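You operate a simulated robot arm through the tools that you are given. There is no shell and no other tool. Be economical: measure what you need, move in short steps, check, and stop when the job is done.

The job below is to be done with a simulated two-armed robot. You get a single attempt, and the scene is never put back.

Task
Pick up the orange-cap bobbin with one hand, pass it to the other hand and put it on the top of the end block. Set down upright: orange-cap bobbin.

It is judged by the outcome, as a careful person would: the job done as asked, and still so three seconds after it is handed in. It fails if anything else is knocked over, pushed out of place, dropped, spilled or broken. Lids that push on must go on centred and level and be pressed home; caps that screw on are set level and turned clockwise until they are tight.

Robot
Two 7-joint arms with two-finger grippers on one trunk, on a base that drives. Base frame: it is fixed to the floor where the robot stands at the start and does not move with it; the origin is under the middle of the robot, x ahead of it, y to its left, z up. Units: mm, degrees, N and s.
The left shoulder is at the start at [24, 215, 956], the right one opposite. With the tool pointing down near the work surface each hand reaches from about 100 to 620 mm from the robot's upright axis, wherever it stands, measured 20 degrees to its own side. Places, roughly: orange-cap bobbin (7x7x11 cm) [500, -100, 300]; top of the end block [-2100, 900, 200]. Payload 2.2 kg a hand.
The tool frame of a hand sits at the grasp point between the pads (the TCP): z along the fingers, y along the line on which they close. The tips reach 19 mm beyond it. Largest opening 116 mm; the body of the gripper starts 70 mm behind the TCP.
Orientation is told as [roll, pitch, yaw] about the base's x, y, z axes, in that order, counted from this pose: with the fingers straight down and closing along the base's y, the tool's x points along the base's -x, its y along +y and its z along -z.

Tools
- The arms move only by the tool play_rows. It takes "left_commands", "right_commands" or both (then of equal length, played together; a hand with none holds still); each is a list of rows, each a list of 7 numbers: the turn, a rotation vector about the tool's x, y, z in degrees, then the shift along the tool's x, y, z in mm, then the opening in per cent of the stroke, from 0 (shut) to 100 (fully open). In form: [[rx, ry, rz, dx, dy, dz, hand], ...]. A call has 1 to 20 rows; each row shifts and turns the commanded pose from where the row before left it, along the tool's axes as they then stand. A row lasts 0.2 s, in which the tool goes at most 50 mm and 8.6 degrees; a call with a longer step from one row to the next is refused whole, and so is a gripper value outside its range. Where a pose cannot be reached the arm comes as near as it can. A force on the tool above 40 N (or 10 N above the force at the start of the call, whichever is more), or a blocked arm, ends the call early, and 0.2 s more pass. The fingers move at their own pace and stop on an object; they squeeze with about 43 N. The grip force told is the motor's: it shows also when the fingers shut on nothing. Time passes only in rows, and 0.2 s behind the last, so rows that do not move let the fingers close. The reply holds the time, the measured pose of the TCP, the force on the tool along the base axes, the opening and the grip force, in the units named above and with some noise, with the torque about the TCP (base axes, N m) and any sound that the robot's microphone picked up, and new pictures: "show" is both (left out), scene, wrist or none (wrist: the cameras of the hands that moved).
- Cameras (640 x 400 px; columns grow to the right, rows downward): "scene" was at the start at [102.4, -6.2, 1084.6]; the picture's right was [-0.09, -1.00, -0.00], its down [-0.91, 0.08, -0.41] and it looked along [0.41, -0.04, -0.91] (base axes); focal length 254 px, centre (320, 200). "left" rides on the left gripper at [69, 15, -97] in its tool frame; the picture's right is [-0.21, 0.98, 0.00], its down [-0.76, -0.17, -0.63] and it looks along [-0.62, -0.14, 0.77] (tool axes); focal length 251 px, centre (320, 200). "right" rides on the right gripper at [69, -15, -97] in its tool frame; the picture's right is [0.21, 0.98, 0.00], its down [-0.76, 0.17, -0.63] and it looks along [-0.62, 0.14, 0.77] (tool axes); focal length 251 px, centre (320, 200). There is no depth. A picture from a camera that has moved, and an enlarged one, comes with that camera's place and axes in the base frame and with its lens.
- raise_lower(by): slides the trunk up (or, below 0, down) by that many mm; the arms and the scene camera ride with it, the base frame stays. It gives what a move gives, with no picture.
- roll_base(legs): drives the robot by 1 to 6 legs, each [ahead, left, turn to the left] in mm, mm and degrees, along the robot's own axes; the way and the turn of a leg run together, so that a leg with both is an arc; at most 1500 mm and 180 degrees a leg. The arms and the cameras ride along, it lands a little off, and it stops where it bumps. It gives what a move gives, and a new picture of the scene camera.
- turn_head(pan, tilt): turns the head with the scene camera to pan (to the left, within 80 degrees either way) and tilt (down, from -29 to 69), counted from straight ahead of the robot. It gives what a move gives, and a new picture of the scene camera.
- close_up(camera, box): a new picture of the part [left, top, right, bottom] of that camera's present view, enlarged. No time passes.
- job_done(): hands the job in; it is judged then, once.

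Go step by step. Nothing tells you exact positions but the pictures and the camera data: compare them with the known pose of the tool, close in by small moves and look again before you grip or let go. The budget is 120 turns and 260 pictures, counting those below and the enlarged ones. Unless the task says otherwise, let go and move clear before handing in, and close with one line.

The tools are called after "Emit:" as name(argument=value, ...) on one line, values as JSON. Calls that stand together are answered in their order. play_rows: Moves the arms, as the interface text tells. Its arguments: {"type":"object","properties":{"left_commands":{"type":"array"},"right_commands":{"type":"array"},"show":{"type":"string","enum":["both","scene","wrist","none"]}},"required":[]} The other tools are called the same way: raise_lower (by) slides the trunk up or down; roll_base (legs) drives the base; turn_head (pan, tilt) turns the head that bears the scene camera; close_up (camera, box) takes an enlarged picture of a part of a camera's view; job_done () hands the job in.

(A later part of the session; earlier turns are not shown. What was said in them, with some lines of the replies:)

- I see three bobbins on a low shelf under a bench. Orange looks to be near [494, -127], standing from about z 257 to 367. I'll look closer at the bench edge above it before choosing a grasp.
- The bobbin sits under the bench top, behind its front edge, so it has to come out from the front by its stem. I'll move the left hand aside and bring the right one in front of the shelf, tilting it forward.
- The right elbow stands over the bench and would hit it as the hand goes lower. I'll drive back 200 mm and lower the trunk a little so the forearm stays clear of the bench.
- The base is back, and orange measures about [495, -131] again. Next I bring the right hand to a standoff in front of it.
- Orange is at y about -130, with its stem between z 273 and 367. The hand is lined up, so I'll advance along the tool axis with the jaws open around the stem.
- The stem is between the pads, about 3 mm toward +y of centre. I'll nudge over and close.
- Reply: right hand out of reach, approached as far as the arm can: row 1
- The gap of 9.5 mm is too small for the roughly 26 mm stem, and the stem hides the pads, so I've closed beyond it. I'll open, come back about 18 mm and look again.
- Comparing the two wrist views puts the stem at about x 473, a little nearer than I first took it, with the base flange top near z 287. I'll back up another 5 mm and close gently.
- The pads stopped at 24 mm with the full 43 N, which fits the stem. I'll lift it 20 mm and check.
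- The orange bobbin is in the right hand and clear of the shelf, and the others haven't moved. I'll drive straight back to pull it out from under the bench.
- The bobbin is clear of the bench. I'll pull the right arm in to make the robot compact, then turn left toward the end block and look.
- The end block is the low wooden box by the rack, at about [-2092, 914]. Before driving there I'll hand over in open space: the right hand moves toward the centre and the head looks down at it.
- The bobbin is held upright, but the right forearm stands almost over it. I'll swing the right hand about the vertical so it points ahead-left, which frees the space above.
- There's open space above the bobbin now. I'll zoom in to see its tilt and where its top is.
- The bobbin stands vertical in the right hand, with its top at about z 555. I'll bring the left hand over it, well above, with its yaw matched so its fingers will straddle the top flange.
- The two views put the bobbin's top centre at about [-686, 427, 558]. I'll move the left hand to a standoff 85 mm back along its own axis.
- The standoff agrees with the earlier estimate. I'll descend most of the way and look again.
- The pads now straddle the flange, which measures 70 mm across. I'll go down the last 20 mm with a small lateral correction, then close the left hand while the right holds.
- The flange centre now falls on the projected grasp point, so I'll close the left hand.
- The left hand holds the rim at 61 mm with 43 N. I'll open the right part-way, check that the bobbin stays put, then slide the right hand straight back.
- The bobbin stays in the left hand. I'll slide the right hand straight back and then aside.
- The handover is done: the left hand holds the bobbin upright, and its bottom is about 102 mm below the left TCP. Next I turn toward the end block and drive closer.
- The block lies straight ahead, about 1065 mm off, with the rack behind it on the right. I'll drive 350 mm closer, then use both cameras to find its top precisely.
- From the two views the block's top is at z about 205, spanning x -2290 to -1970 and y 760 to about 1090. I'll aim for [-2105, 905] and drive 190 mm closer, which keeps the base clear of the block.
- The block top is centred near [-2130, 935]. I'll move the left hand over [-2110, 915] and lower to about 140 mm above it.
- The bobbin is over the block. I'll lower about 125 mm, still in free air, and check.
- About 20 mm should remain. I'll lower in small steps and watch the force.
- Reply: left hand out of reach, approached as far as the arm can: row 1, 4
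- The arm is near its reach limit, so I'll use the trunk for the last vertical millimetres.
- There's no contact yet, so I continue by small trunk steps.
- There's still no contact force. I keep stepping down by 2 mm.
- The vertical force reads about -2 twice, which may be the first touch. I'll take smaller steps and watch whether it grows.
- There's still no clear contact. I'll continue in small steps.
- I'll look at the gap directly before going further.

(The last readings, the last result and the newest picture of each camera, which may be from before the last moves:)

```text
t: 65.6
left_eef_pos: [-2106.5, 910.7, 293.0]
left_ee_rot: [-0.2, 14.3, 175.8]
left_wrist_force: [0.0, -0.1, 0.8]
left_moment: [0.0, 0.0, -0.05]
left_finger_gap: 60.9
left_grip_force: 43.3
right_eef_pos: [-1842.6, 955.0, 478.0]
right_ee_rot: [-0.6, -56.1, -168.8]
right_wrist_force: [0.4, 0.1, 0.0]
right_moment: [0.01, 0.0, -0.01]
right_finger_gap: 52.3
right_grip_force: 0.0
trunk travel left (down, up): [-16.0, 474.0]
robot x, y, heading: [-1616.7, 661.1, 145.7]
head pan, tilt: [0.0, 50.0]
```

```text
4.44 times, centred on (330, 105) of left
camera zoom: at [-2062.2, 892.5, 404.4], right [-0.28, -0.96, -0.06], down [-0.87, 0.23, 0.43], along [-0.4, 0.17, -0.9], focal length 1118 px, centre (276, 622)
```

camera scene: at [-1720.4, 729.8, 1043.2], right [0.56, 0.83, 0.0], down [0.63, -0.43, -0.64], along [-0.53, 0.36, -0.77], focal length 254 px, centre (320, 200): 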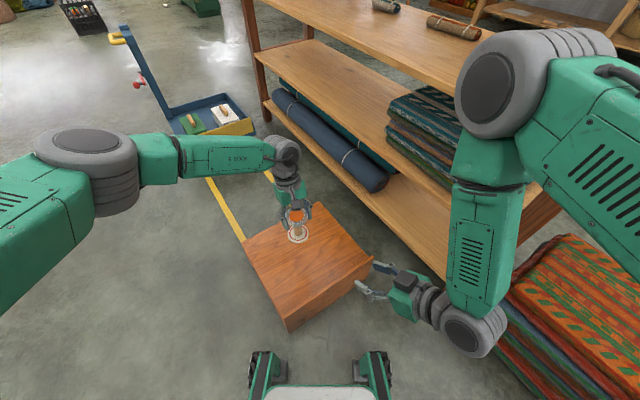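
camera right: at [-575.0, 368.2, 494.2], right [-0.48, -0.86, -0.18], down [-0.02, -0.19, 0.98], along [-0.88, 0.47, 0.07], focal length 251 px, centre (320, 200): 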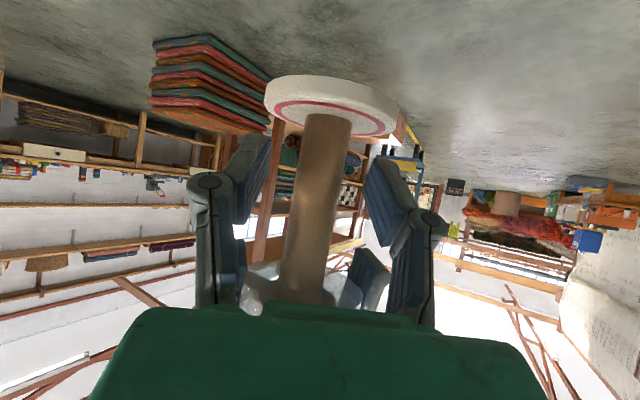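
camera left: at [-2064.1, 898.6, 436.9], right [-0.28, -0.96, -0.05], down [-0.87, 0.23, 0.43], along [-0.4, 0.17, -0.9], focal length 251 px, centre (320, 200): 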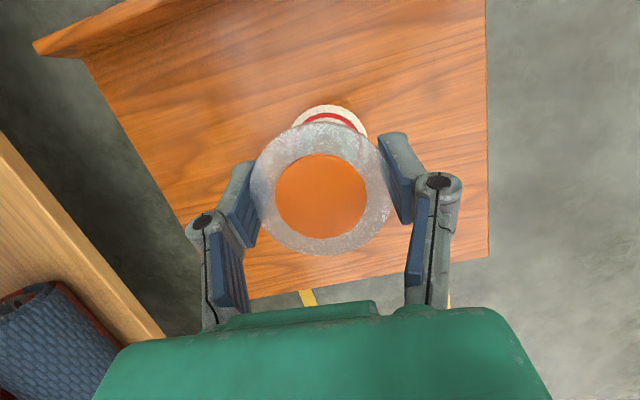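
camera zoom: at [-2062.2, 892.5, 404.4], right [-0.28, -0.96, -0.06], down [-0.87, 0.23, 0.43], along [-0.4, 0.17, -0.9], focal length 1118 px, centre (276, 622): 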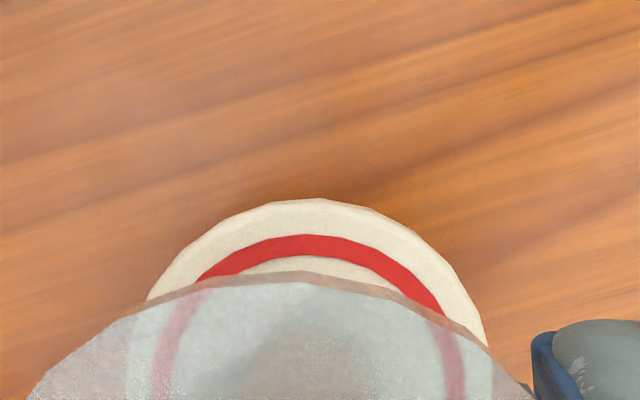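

The view shows a soft shadow, so a few millimetres may remain. I'll go on in 2 mm steps until the force tells.

Emit:
raise_lower(by=-2)

Emit:
raise_lower(by=-2)

```text
t: 66.1
left_eef_pos: [-2104.9, 912.1, 290.6]
left_ee_rot: [-0.2, 14.3, 175.6]
left_wrist_force: [-0.5, -0.5, -1.3]
left_moment: [0.03, 0.02, 0.0]
left_finger_gap: 60.9
left_grip_force: 42.7
right_eef_pos: [-1841.7, 954.8, 474.6]
right_ee_rot: [-0.6, -55.9, -168.9]
right_wrist_force: [0.4, -0.8, -0.9]
right_moment: [0.0, 0.0, -0.03]
right_finger_gap: 52.2
right_grip_force: 0.1
trunk travel left (down, up): [-14.0, 476.0]
robot x, y, heading: [-1625.6, 666.4, 145.5]
head pan, tilt: [0.0, 50.0]
```

```text
t: 66.7
left_eef_pos: [-2105.3, 912.3, 289.3]
left_ee_rot: [-0.1, 14.3, 175.7]
left_wrist_force: [0.3, 0.1, -0.8]
left_moment: [0.03, 0.0, 0.07]
left_finger_gap: 61.0
left_grip_force: 42.9
right_eef_pos: [-1842.6, 955.0, 472.8]
right_ee_rot: [-0.6, -56.0, -168.9]
right_wrist_force: [0.7, 1.1, 0.6]
right_moment: [-0.01, -0.03, -0.01]
right_finger_gap: 52.2
right_grip_force: 0.0
trunk travel left (down, up): [-12.0, 478.0]
robot x, y, heading: [-1619.0, 661.6, 145.8]
head pan, tilt: [0.0, 50.0]
```

Emit:
raise_lower(by=-3)

Emit:
raise_lower(by=-3)

Emit:
close_up(camera="scene", box=[280, 240, 320, 265])

```text
t: 67.2
left_eef_pos: [-2105.9, 911.6, 286.0]
left_ee_rot: [-0.1, 14.3, 175.8]
left_wrist_force: [-0.3, -0.1, -0.5]
left_moment: [0.02, -0.01, 0.01]
left_finger_gap: 61.0
left_grip_force: 43.0
right_eef_pos: [-1843.2, 954.3, 469.8]
right_ee_rot: [-0.6, -55.9, -168.9]
right_wrist_force: [-0.1, 0.3, 0.1]
right_moment: [0.01, -0.04, -0.01]
right_finger_gap: 52.0
right_grip_force: 0.0
trunk travel left (down, up): [-9.0, 481.0]
robot x, y, heading: [-1622.7, 662.8, 145.3]
head pan, tilt: [0.0, 50.0]
```

```text
t: 67.7
left_eef_pos: [-2104.8, 910.7, 282.2]
left_ee_rot: [-0.2, 14.3, 175.7]
left_wrist_force: [-0.3, 0.1, -0.9]
left_moment: [0.02, -0.01, 0.0]
left_finger_gap: 60.8
left_grip_force: 42.3
right_eef_pos: [-1843.0, 956.1, 466.4]
right_ee_rot: [-0.5, -56.0, -168.9]
right_wrist_force: [0.2, -0.5, -0.2]
right_moment: [-0.01, -0.03, -0.01]
right_finger_gap: 52.4
right_grip_force: 0.0
trunk travel left (down, up): [-6.0, 484.0]
robot x, y, heading: [-1619.9, 660.8, 145.3]
head pan, tilt: [0.0, 50.0]
```

```text
16.00 times, centred on (300, 252) of scene
camera zoom: at [-1719.7, 729.9, 1009.2], right [0.56, 0.83, 0.0], down [0.63, -0.43, -0.64], along [-0.53, 0.36, -0.77], focal length 4057 px, centre (640, -640)
```

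zoom: 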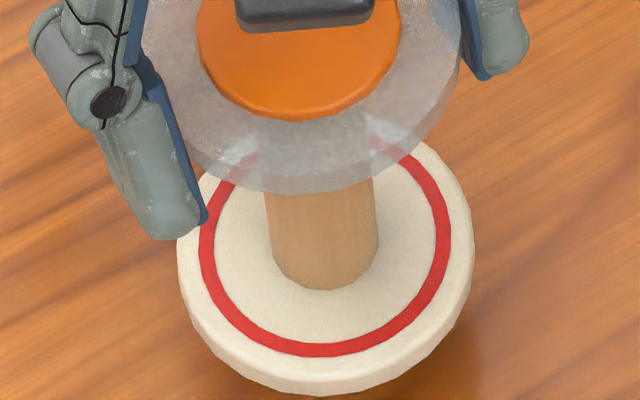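

There's still no contact and the trunk is nearly at its limit. I'll bring the hand 40 mm back toward the robot, still well inside the block top, so the arm regains downward reach.

Emit:
play_rows(left_commands=[[0, 0, 0, 0.7, 0, -2.9, 0], [0, 0, 0, 8.4, 5, 2.1, 0], [0, 0, 0, 8.4, 5, 2.1, 0], [0, 0, 0, 8.4, 5, 2.1, 0], [0, 0, 0, 8.4, 5, 2.1, 0], [0, 0, 0, 0, 0, 0, 0]], show="both")

Emit:
close_up(camera="right", box=[220, 0, 440, 120])

```text
t: 69.1
left_eef_pos: [-2072.0, 887.3, 287.6]
left_ee_rot: [-0.3, 14.3, 175.7]
left_wrist_force: [0.8, 0.2, -1.2]
left_moment: [-0.04, -0.04, -0.03]
left_finger_gap: 60.9
left_grip_force: 43.8
right_eef_pos: [-1842.7, 955.2, 466.8]
right_ee_rot: [-0.6, -56.1, -168.8]
right_wrist_force: [0.0, 0.4, 0.6]
right_moment: [-0.02, 0.02, -0.03]
right_finger_gap: 52.3
right_grip_force: 0.0
trunk travel left (down, up): [-6.0, 484.0]
robot x, y, heading: [-1623.0, 663.1, 145.5]
head pan, tilt: [0.0, 50.0]
camera scene: at [-1720.0, 729.6, 1009.2], right [0.56, 0.83, 0.0], down [0.63, -0.43, -0.64], along [-0.53, 0.36, -0.77], focal length 254 px, centre (320, 200)
camera left: at [-2028.2, 868.6, 398.8], right [-0.28, -0.96, -0.06], down [-0.87, 0.23, 0.43], along [-0.4, 0.17, -0.9], focal length 251 px, centre (320, 200)
```

scene: 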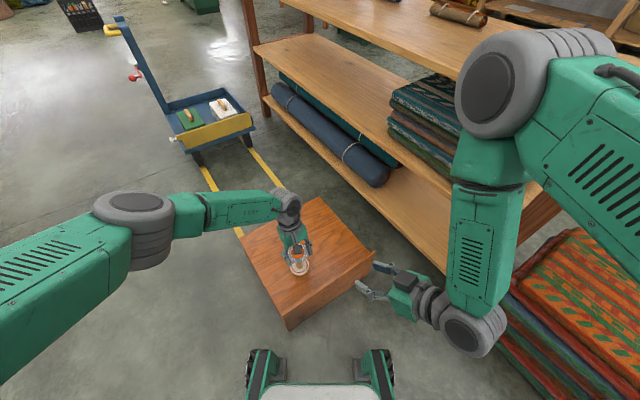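
left: 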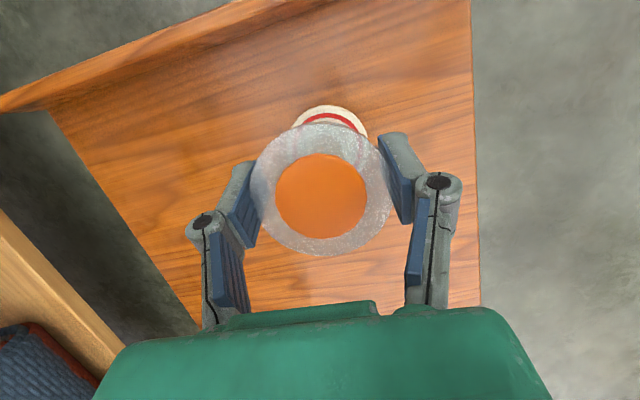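

```text
2.91 times, centred on (330, 60) of right
camera zoom: at [-1729.4, 991.8, 464.1], right [0.3, -0.94, -0.18], down [0.13, -0.15, 0.98], along [-0.95, -0.32, 0.08], focal length 731 px, centre (291, 607)
```

zoom: 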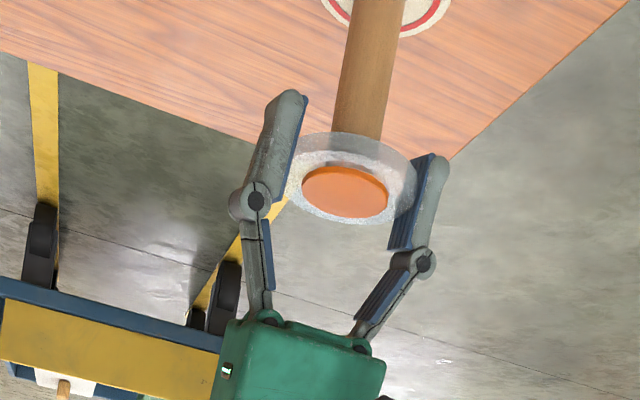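

Reach is back. I'll lower by the arm in 2 mm rows.

Emit:
play_rows(left_commands=[[0, 0, 0, -0.49, 0, 1.94, 0], [0, 0, 0, -0.49, 0, 1.94, 0], [0, 0, 0, -0.49, 0, 1.94, 0], [0, 0, 0, -0.49, 0, 1.94, 0], [0, 0, 0, 0, 0, 0, 0]], show="none")

Emit:
play_rows(left_commands=[[0, 0, 0, -0.49, 0, 1.94, 0], [0, 0, 0, -0.49, 0, 1.94, 0], [0, 0, 0, 0, 0, 0, 0]], show="none")

Emit:
close_up(camera="scene", box=[280, 245, 320, 285])

```text
t: 70.3
left_eef_pos: [-2071.1, 888.5, 278.8]
left_ee_rot: [-0.3, 14.3, 175.7]
left_wrist_force: [0.5, 0.5, -0.4]
left_moment: [0.01, -0.02, 0.06]
left_finger_gap: 61.1
left_grip_force: 43.5
right_eef_pos: [-1842.2, 954.3, 466.3]
right_ee_rot: [-0.7, -56.1, -168.9]
right_wrist_force: [-0.7, 0.3, 0.0]
right_moment: [0.0, 0.03, -0.02]
right_finger_gap: 52.2
right_grip_force: 0.0
trunk travel left (down, up): [-6.0, 484.0]
robot x, y, heading: [-1621.9, 659.4, 145.8]
head pan, tilt: [0.0, 50.0]
```

```text
t: 71.1
left_eef_pos: [-2072.8, 887.6, 273.6]
left_ee_rot: [-0.3, 14.4, 175.7]
left_wrist_force: [0.1, -0.1, -1.4]
left_moment: [-0.02, -0.01, 0.01]
left_finger_gap: 60.8
left_grip_force: 42.9
right_eef_pos: [-1842.8, 955.6, 465.8]
right_ee_rot: [-0.6, -56.0, -168.9]
right_wrist_force: [0.6, 0.3, 0.4]
right_moment: [-0.03, 0.0, 0.01]
right_finger_gap: 52.1
right_grip_force: 0.0
trunk travel left (down, up): [-6.0, 484.0]
robot x, y, heading: [-1623.3, 663.3, 145.4]
head pan, tilt: [0.0, 50.0]
```

```text
10.00 times, centred on (300, 265) of scene
camera zoom: at [-1719.9, 729.6, 1009.3], right [0.56, 0.83, 0.0], down [0.63, -0.43, -0.64], along [-0.53, 0.36, -0.77], focal length 2536 px, centre (520, -450)
```

zoom: 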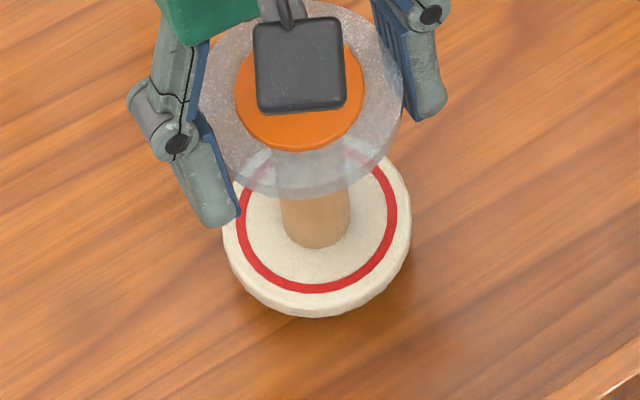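

The shadow is closing in under the base. I'll go on down.

Emit:
play_rows(left_commands=[[0, 0, 0, -0.49, 0, 1.94, 0], [0, 0, 0, -0.49, 0, 1.94, 0], [0, 0, 0, 0, 0, 0, 0]], show="none")

Emit:
play_rows(left_commands=[[0, 0, 0, -0.49, 0, 1.94, 0], [0, 0, 0, -0.49, 0, 1.94, 0], [0, 0, 0, 0, 0, 0, 0]], show="none")

Emit:
close_up(camera="scene", box=[280, 245, 320, 285])

```text
t: 71.9
left_eef_pos: [-2071.5, 886.9, 270.5]
left_ee_rot: [-0.2, 14.4, 175.7]
left_wrist_force: [1.2, -0.7, 0.5]
left_moment: [-0.01, 0.0, 0.0]
left_finger_gap: 60.9
left_grip_force: 43.1
right_eef_pos: [-1844.6, 954.7, 465.9]
right_ee_rot: [-0.5, -56.0, -169.0]
right_wrist_force: [0.3, -1.3, 0.7]
right_moment: [0.02, -0.01, -0.01]
right_finger_gap: 52.4
right_grip_force: 0.0
trunk travel left (down, up): [-6.0, 484.0]
robot x, y, heading: [-1619.9, 660.6, 145.4]
head pan, tilt: [0.0, 50.0]
```

```text
t: 72.7
left_eef_pos: [-2071.5, 888.6, 266.5]
left_ee_rot: [-0.4, 14.3, 175.7]
left_wrist_force: [0.2, 0.7, -0.2]
left_moment: [0.0, -0.02, 0.01]
left_finger_gap: 60.9
left_grip_force: 42.8
right_eef_pos: [-1842.8, 953.6, 466.8]
right_ee_rot: [-0.6, -56.0, -168.9]
right_wrist_force: [0.0, 0.5, 0.0]
right_moment: [0.01, 0.03, 0.01]
right_finger_gap: 52.4
right_grip_force: 0.0
trunk travel left (down, up): [-6.0, 484.0]
robot x, y, heading: [-1623.0, 663.1, 145.4]
head pan, tilt: [0.0, 50.0]
```

```text
10.00 times, centred on (300, 265) of scene
camera zoom: at [-1719.9, 729.7, 1009.3], right [0.56, 0.83, 0.0], down [0.63, -0.43, -0.64], along [-0.53, 0.36, -0.77], focal length 2536 px, centre (520, -450)
```

zoom: 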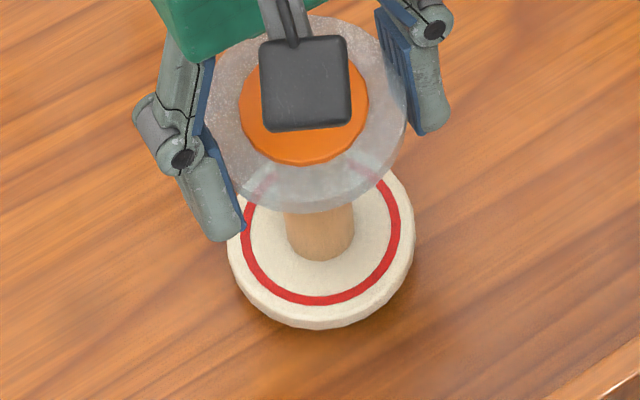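

Emit:
play_rows(left_commands=[[0, 0, 0, -0.36, 0, 1.45, 0], [0, 0, 0, -0.36, 0, 1.45, 0], [0, 0, 0, 0, 0, 0, 0]], show="none")

Emit:
play_rows(left_commands=[[0, 0, 0, -0.36, 0, 1.45, 0], [0, 0, 0, -0.36, 0, 1.45, 0], [0, 0, 0, 0, 0, 0, 0]], show="none")

Emit:
close_up(camera="scene", box=[280, 245, 320, 285])

```text
t: 73.5
left_eef_pos: [-2072.6, 888.8, 263.6]
left_ee_rot: [-0.3, 14.3, 175.6]
left_wrist_force: [0.4, 0.3, -1.2]
left_moment: [-0.05, -0.01, 0.02]
left_finger_gap: 61.0
left_grip_force: 42.6
right_eef_pos: [-1843.4, 955.2, 466.6]
right_ee_rot: [-0.7, -56.0, -169.0]
right_wrist_force: [-0.2, 0.7, -0.5]
right_moment: [0.03, 0.0, -0.03]
right_finger_gap: 52.1
right_grip_force: 0.1
trunk travel left (down, up): [-6.0, 484.0]
robot x, y, heading: [-1621.2, 664.3, 145.4]
head pan, tilt: [0.0, 50.0]
```

```text
t: 74.3
left_eef_pos: [-2072.2, 887.7, 260.6]
left_ee_rot: [-0.3, 14.3, 175.8]
left_wrist_force: [-0.1, 0.1, -1.0]
left_moment: [0.03, 0.0, 0.01]
left_finger_gap: 60.8
left_grip_force: 43.0
right_eef_pos: [-1843.1, 955.1, 466.1]
right_ee_rot: [-0.6, -55.9, -168.9]
right_wrist_force: [0.1, 0.0, 0.0]
right_moment: [-0.01, 0.02, 0.0]
right_finger_gap: 52.2
right_grip_force: 0.2
trunk travel left (down, up): [-6.0, 484.0]
robot x, y, heading: [-1617.7, 659.8, 145.5]
head pan, tilt: [0.0, 50.0]
```

```text
10.00 times, centred on (300, 265) of scene
camera zoom: at [-1719.9, 729.7, 1009.3], right [0.56, 0.83, 0.0], down [0.63, -0.43, -0.64], along [-0.53, 0.36, -0.77], focal length 2536 px, centre (520, -450)
```

zoom: 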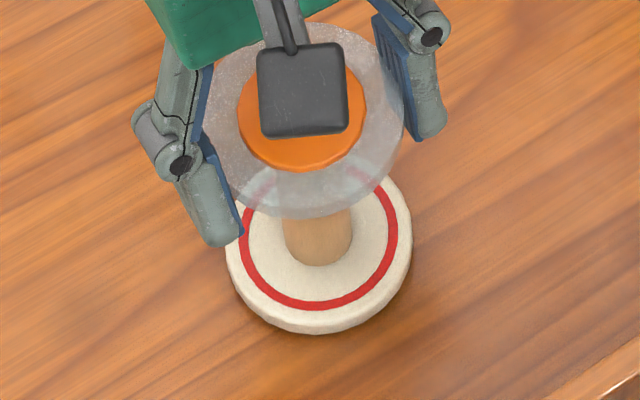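

Emit:
play_rows(left_commands=[[0, 0, 0, -0.36, 0, 1.45, 0], [0, 0, 0, -0.36, 0, 1.45, 0], [0, 0, 0, 0, 0, 0, 0]], show="none")

Emit:
play_rows(left_commands=[[0, 0, 0, -0.36, 0, 1.45, 0], [0, 0, 0, -0.36, 0, 1.45, 0], [0, 0, 0, 0, 0, 0, 0]], show="none")

Emit:
close_up(camera="scene", box=[280, 245, 320, 285])

```text
t: 75.1
left_eef_pos: [-2071.5, 888.9, 257.7]
left_ee_rot: [-0.2, 14.3, 175.8]
left_wrist_force: [-0.3, -0.3, -0.5]
left_moment: [0.01, -0.02, 0.01]
left_finger_gap: 61.1
left_grip_force: 42.9
right_eef_pos: [-1843.3, 955.9, 467.8]
right_ee_rot: [-0.6, -56.0, -169.0]
right_wrist_force: [0.2, 0.0, 0.4]
right_moment: [0.01, -0.01, -0.03]
right_finger_gap: 52.3
right_grip_force: 0.1
trunk travel left (down, up): [-6.0, 484.0]
robot x, y, heading: [-1622.7, 661.5, 145.5]
head pan, tilt: [0.0, 50.0]
```

```text
t: 75.9
left_eef_pos: [-2071.6, 887.9, 255.8]
left_ee_rot: [-0.3, 14.3, 175.7]
left_wrist_force: [0.2, -0.8, 1.9]
left_moment: [0.0, -0.04, 0.0]
left_finger_gap: 60.8
left_grip_force: 43.1
right_eef_pos: [-1842.9, 955.2, 466.6]
right_ee_rot: [-0.5, -56.0, -168.8]
right_wrist_force: [-0.7, 0.0, 0.4]
right_moment: [-0.02, 0.01, 0.01]
right_finger_gap: 52.2
right_grip_force: 0.2
trunk travel left (down, up): [-6.0, 484.0]
robot x, y, heading: [-1622.2, 662.8, 145.6]
head pan, tilt: [0.0, 50.0]
```

```text
10.00 times, centred on (300, 265) of scene
camera zoom: at [-1719.7, 729.6, 1009.3], right [0.56, 0.83, 0.0], down [0.63, -0.43, -0.64], along [-0.53, 0.36, -0.77], focal length 2536 px, centre (520, -450)
```

zoom: 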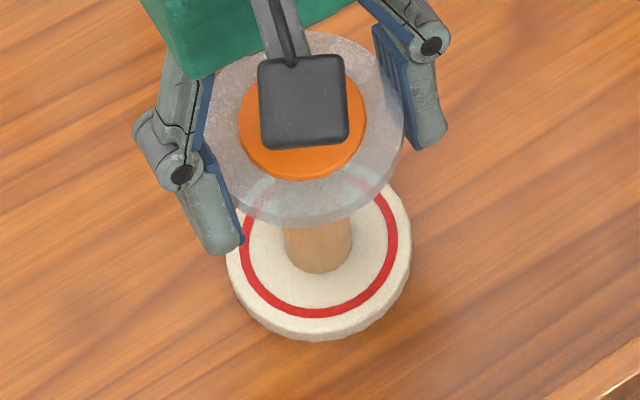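

The force turned to +1.9, so this may be the touch. I'll go 1.5 mm more to confirm.

Emit:
play_rows(left_commands=[[0, 0, 0, -0.36, 0, 1.45, 0], [0, 0, 0, 0, 0, 0, 0], [0, 0, 0, 0, 0, 0, 0]], show="none")

Emit:
play_rows(left_commands=[[0, 0, 0, 0, 0, 0, 0]], show="none")

Emit:
close_up(camera="scene", box=[280, 245, 320, 285])

```text
t: 76.7
left_eef_pos: [-2072.5, 887.5, 255.7]
left_ee_rot: [-0.2, 14.2, 175.6]
left_wrist_force: [-2.9, -2.5, 17.6]
left_moment: [-0.36, -0.24, -0.08]
left_finger_gap: 61.1
left_grip_force: 43.1
right_eef_pos: [-1842.2, 954.4, 468.2]
right_ee_rot: [-0.5, -56.0, -168.8]
right_wrist_force: [0.3, -0.8, -0.4]
right_moment: [0.0, 0.0, 0.0]
right_finger_gap: 52.3
right_grip_force: 0.0
trunk travel left (down, up): [-6.0, 484.0]
robot x, y, heading: [-1621.4, 662.9, 145.7]
head pan, tilt: [0.0, 50.0]
```

```text
t: 77.1
left_eef_pos: [-2072.1, 887.5, 255.6]
left_ee_rot: [-0.5, 14.2, 175.7]
left_wrist_force: [-3.6, -1.0, 19.0]
left_moment: [-0.21, -0.16, -0.03]
left_finger_gap: 61.2
left_grip_force: 42.5
right_eef_pos: [-1842.4, 954.9, 467.6]
right_ee_rot: [-0.8, -56.0, -168.8]
right_wrist_force: [-0.4, -0.1, 0.2]
right_moment: [0.02, -0.01, -0.03]
right_finger_gap: 52.3
right_grip_force: 0.0
trunk travel left (down, up): [-6.0, 484.0]
robot x, y, heading: [-1621.0, 663.6, 145.5]
head pan, tilt: [0.0, 50.0]
```

```text
10.00 times, centred on (300, 265) of scene
camera zoom: at [-1718.3, 728.5, 1009.7], right [0.56, 0.83, 0.0], down [0.63, -0.43, -0.64], along [-0.53, 0.36, -0.77], focal length 2536 px, centre (520, -450)
```

zoom: 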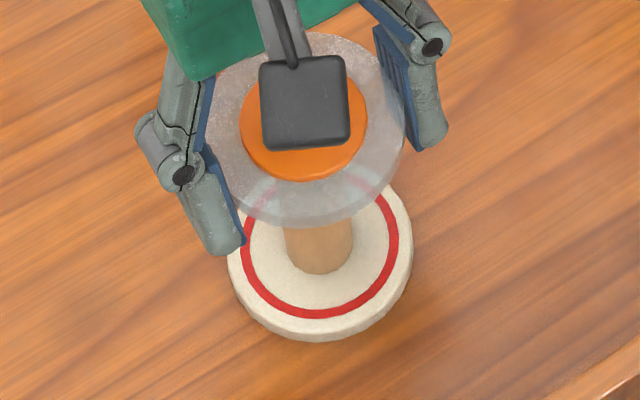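

It's in firm contact at 18 N. I'll ease off 0.8 mm and open the hand gradually.

Emit:
play_rows(left_commands=[[0, 0, 0, 0.2, 0, -0.8, 0], [0, 0, 0, 0, 0, 0, 0], [0, 0, 0, 0, 0, 0, 54], [0, 0, 0, 0, 0, 0, 57], [0, 0, 0, 0, 0, 0, 62], [0, 0, 0, 0, 0, 0, 70], [0, 0, 0, 0, 0, 0, 85], [0, 0, 0, 0, 0, 0, 85]], show="wrist")

Emit:
close_up(camera="scene", box=[260, 225, 340, 285])

```text
t: 78.9
left_eef_pos: [-2071.1, 887.5, 254.7]
left_ee_rot: [-0.2, 14.2, 175.8]
left_wrist_force: [0.2, -0.6, 0.0]
left_moment: [0.03, 0.01, -0.03]
left_finger_gap: 98.7
left_grip_force: 0.0
right_eef_pos: [-1843.7, 954.9, 466.7]
right_ee_rot: [-0.5, -55.9, -168.9]
right_wrist_force: [0.1, -0.3, -0.6]
right_moment: [-0.01, 0.0, 0.02]
right_finger_gap: 52.2
right_grip_force: 0.0
trunk travel left (down, up): [-6.0, 484.0]
robot x, y, heading: [-1618.1, 659.4, 145.5]
head pan, tilt: [0.0, 50.0]
camera left: at [-2029.2, 868.7, 366.2], right [-0.28, -0.96, -0.06], down [-0.87, 0.23, 0.43], along [-0.4, 0.17, -0.9], focal length 251 px, centre (320, 200)
```

left: 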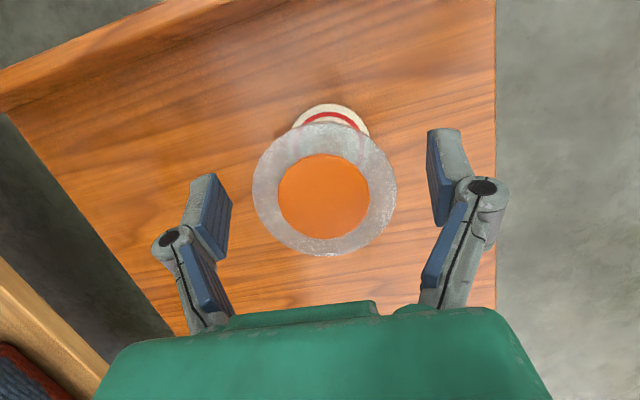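

```text
6.67 times, centred on (300, 255) of scene
camera zoom: at [-1719.8, 729.7, 1009.3], right [0.56, 0.83, 0.0], down [0.63, -0.43, -0.64], along [-0.53, 0.36, -0.77], focal length 1690 px, centre (453, -167)
```

zoom: 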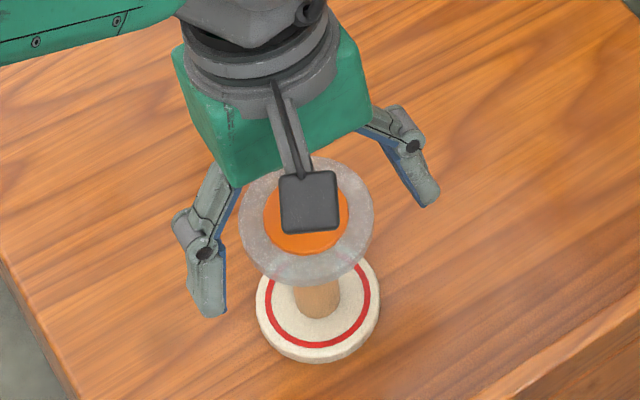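

The bobbin stands freely with the fingers clear on both sides. I'll raise the hand straight up.

Emit:
play_rows(left_commands=[[0, 0, 0, 0.5, 0, -1.9, 100], [0, 0, 0, 2.4, 0, -9.7, 100], [0, 0, 0, 4.8, 0, -19.4, 100], [0, 0, 0, 7.3, 0, -29, 100], [0, 0, 0, 9.7, 0, -38.8, 100], [0, 0, 0, 9.7, 0, -38.8, 100], [0, 0, 0, 20, 20, -30, 100], [0, 0, 0, 0, 0, 0, 100]])

Emit:
close_up(camera="scene", box=[240, 200, 360, 300])

```text
t: 80.7
left_eef_pos: [-2064.1, 865.6, 430.2]
left_ee_rot: [-0.3, 14.3, 175.7]
left_wrist_force: [0.4, 0.9, -0.2]
left_moment: [0.0, -0.01, 0.0]
left_finger_gap: 116.1
left_grip_force: 0.0
right_eef_pos: [-1843.1, 954.8, 467.1]
right_ee_rot: [-0.6, -55.9, -168.7]
right_wrist_force: [0.2, -0.1, 0.5]
right_moment: [0.04, -0.03, 0.02]
right_finger_gap: 52.2
right_grip_force: 0.2
trunk travel left (down, up): [-6.0, 484.0]
robot x, y, heading: [-1626.4, 660.7, 145.6]
head pan, tilt: [0.0, 50.0]
camera scene: at [-1720.2, 729.1, 1009.2], right [0.56, 0.83, 0.0], down [0.63, -0.43, -0.64], along [-0.53, 0.36, -0.77], focal length 254 px, centre (320, 200)
camera left: at [-2021.0, 847.0, 541.4], right [-0.28, -0.96, -0.06], down [-0.87, 0.23, 0.43], along [-0.4, 0.17, -0.9], focal length 251 px, centre (320, 200)
```

scene: 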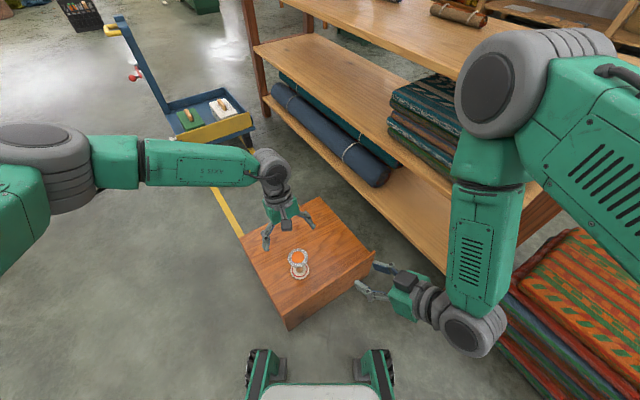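
left: 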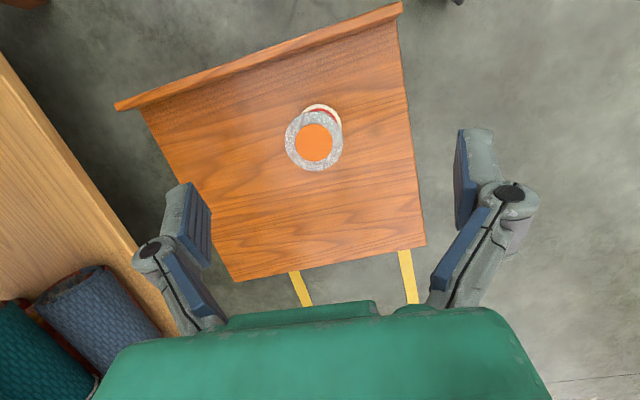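

```text
4.00 times, centred on (300, 250) of scene
camera zoom: at [-1720.2, 729.1, 1009.2], right [0.56, 0.83, 0.0], down [0.63, -0.43, -0.64], along [-0.53, 0.36, -0.77], focal length 1014 px, centre (400, 0)
```

zoom: 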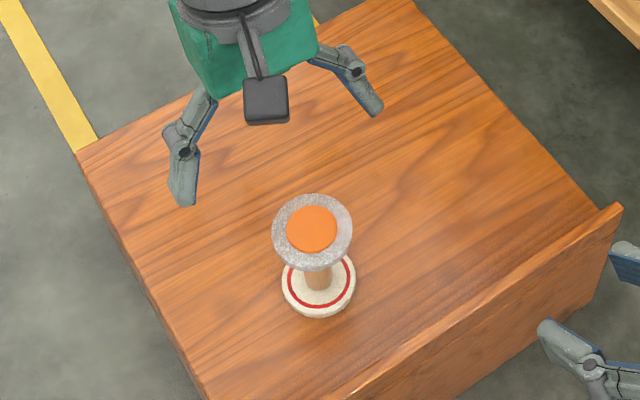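

The orange-cap bobbin stands upright on top of the end block, and both hands are clear with nothing else disturbed. I'm handing it in.

Emit:
job_done()

```text
The job is handed in.
```

The right hand picked up the orange-cap bobbin and passed it to the left, which set it upright on top of the end block; both hands are clear and I saw nothing else disturbed.
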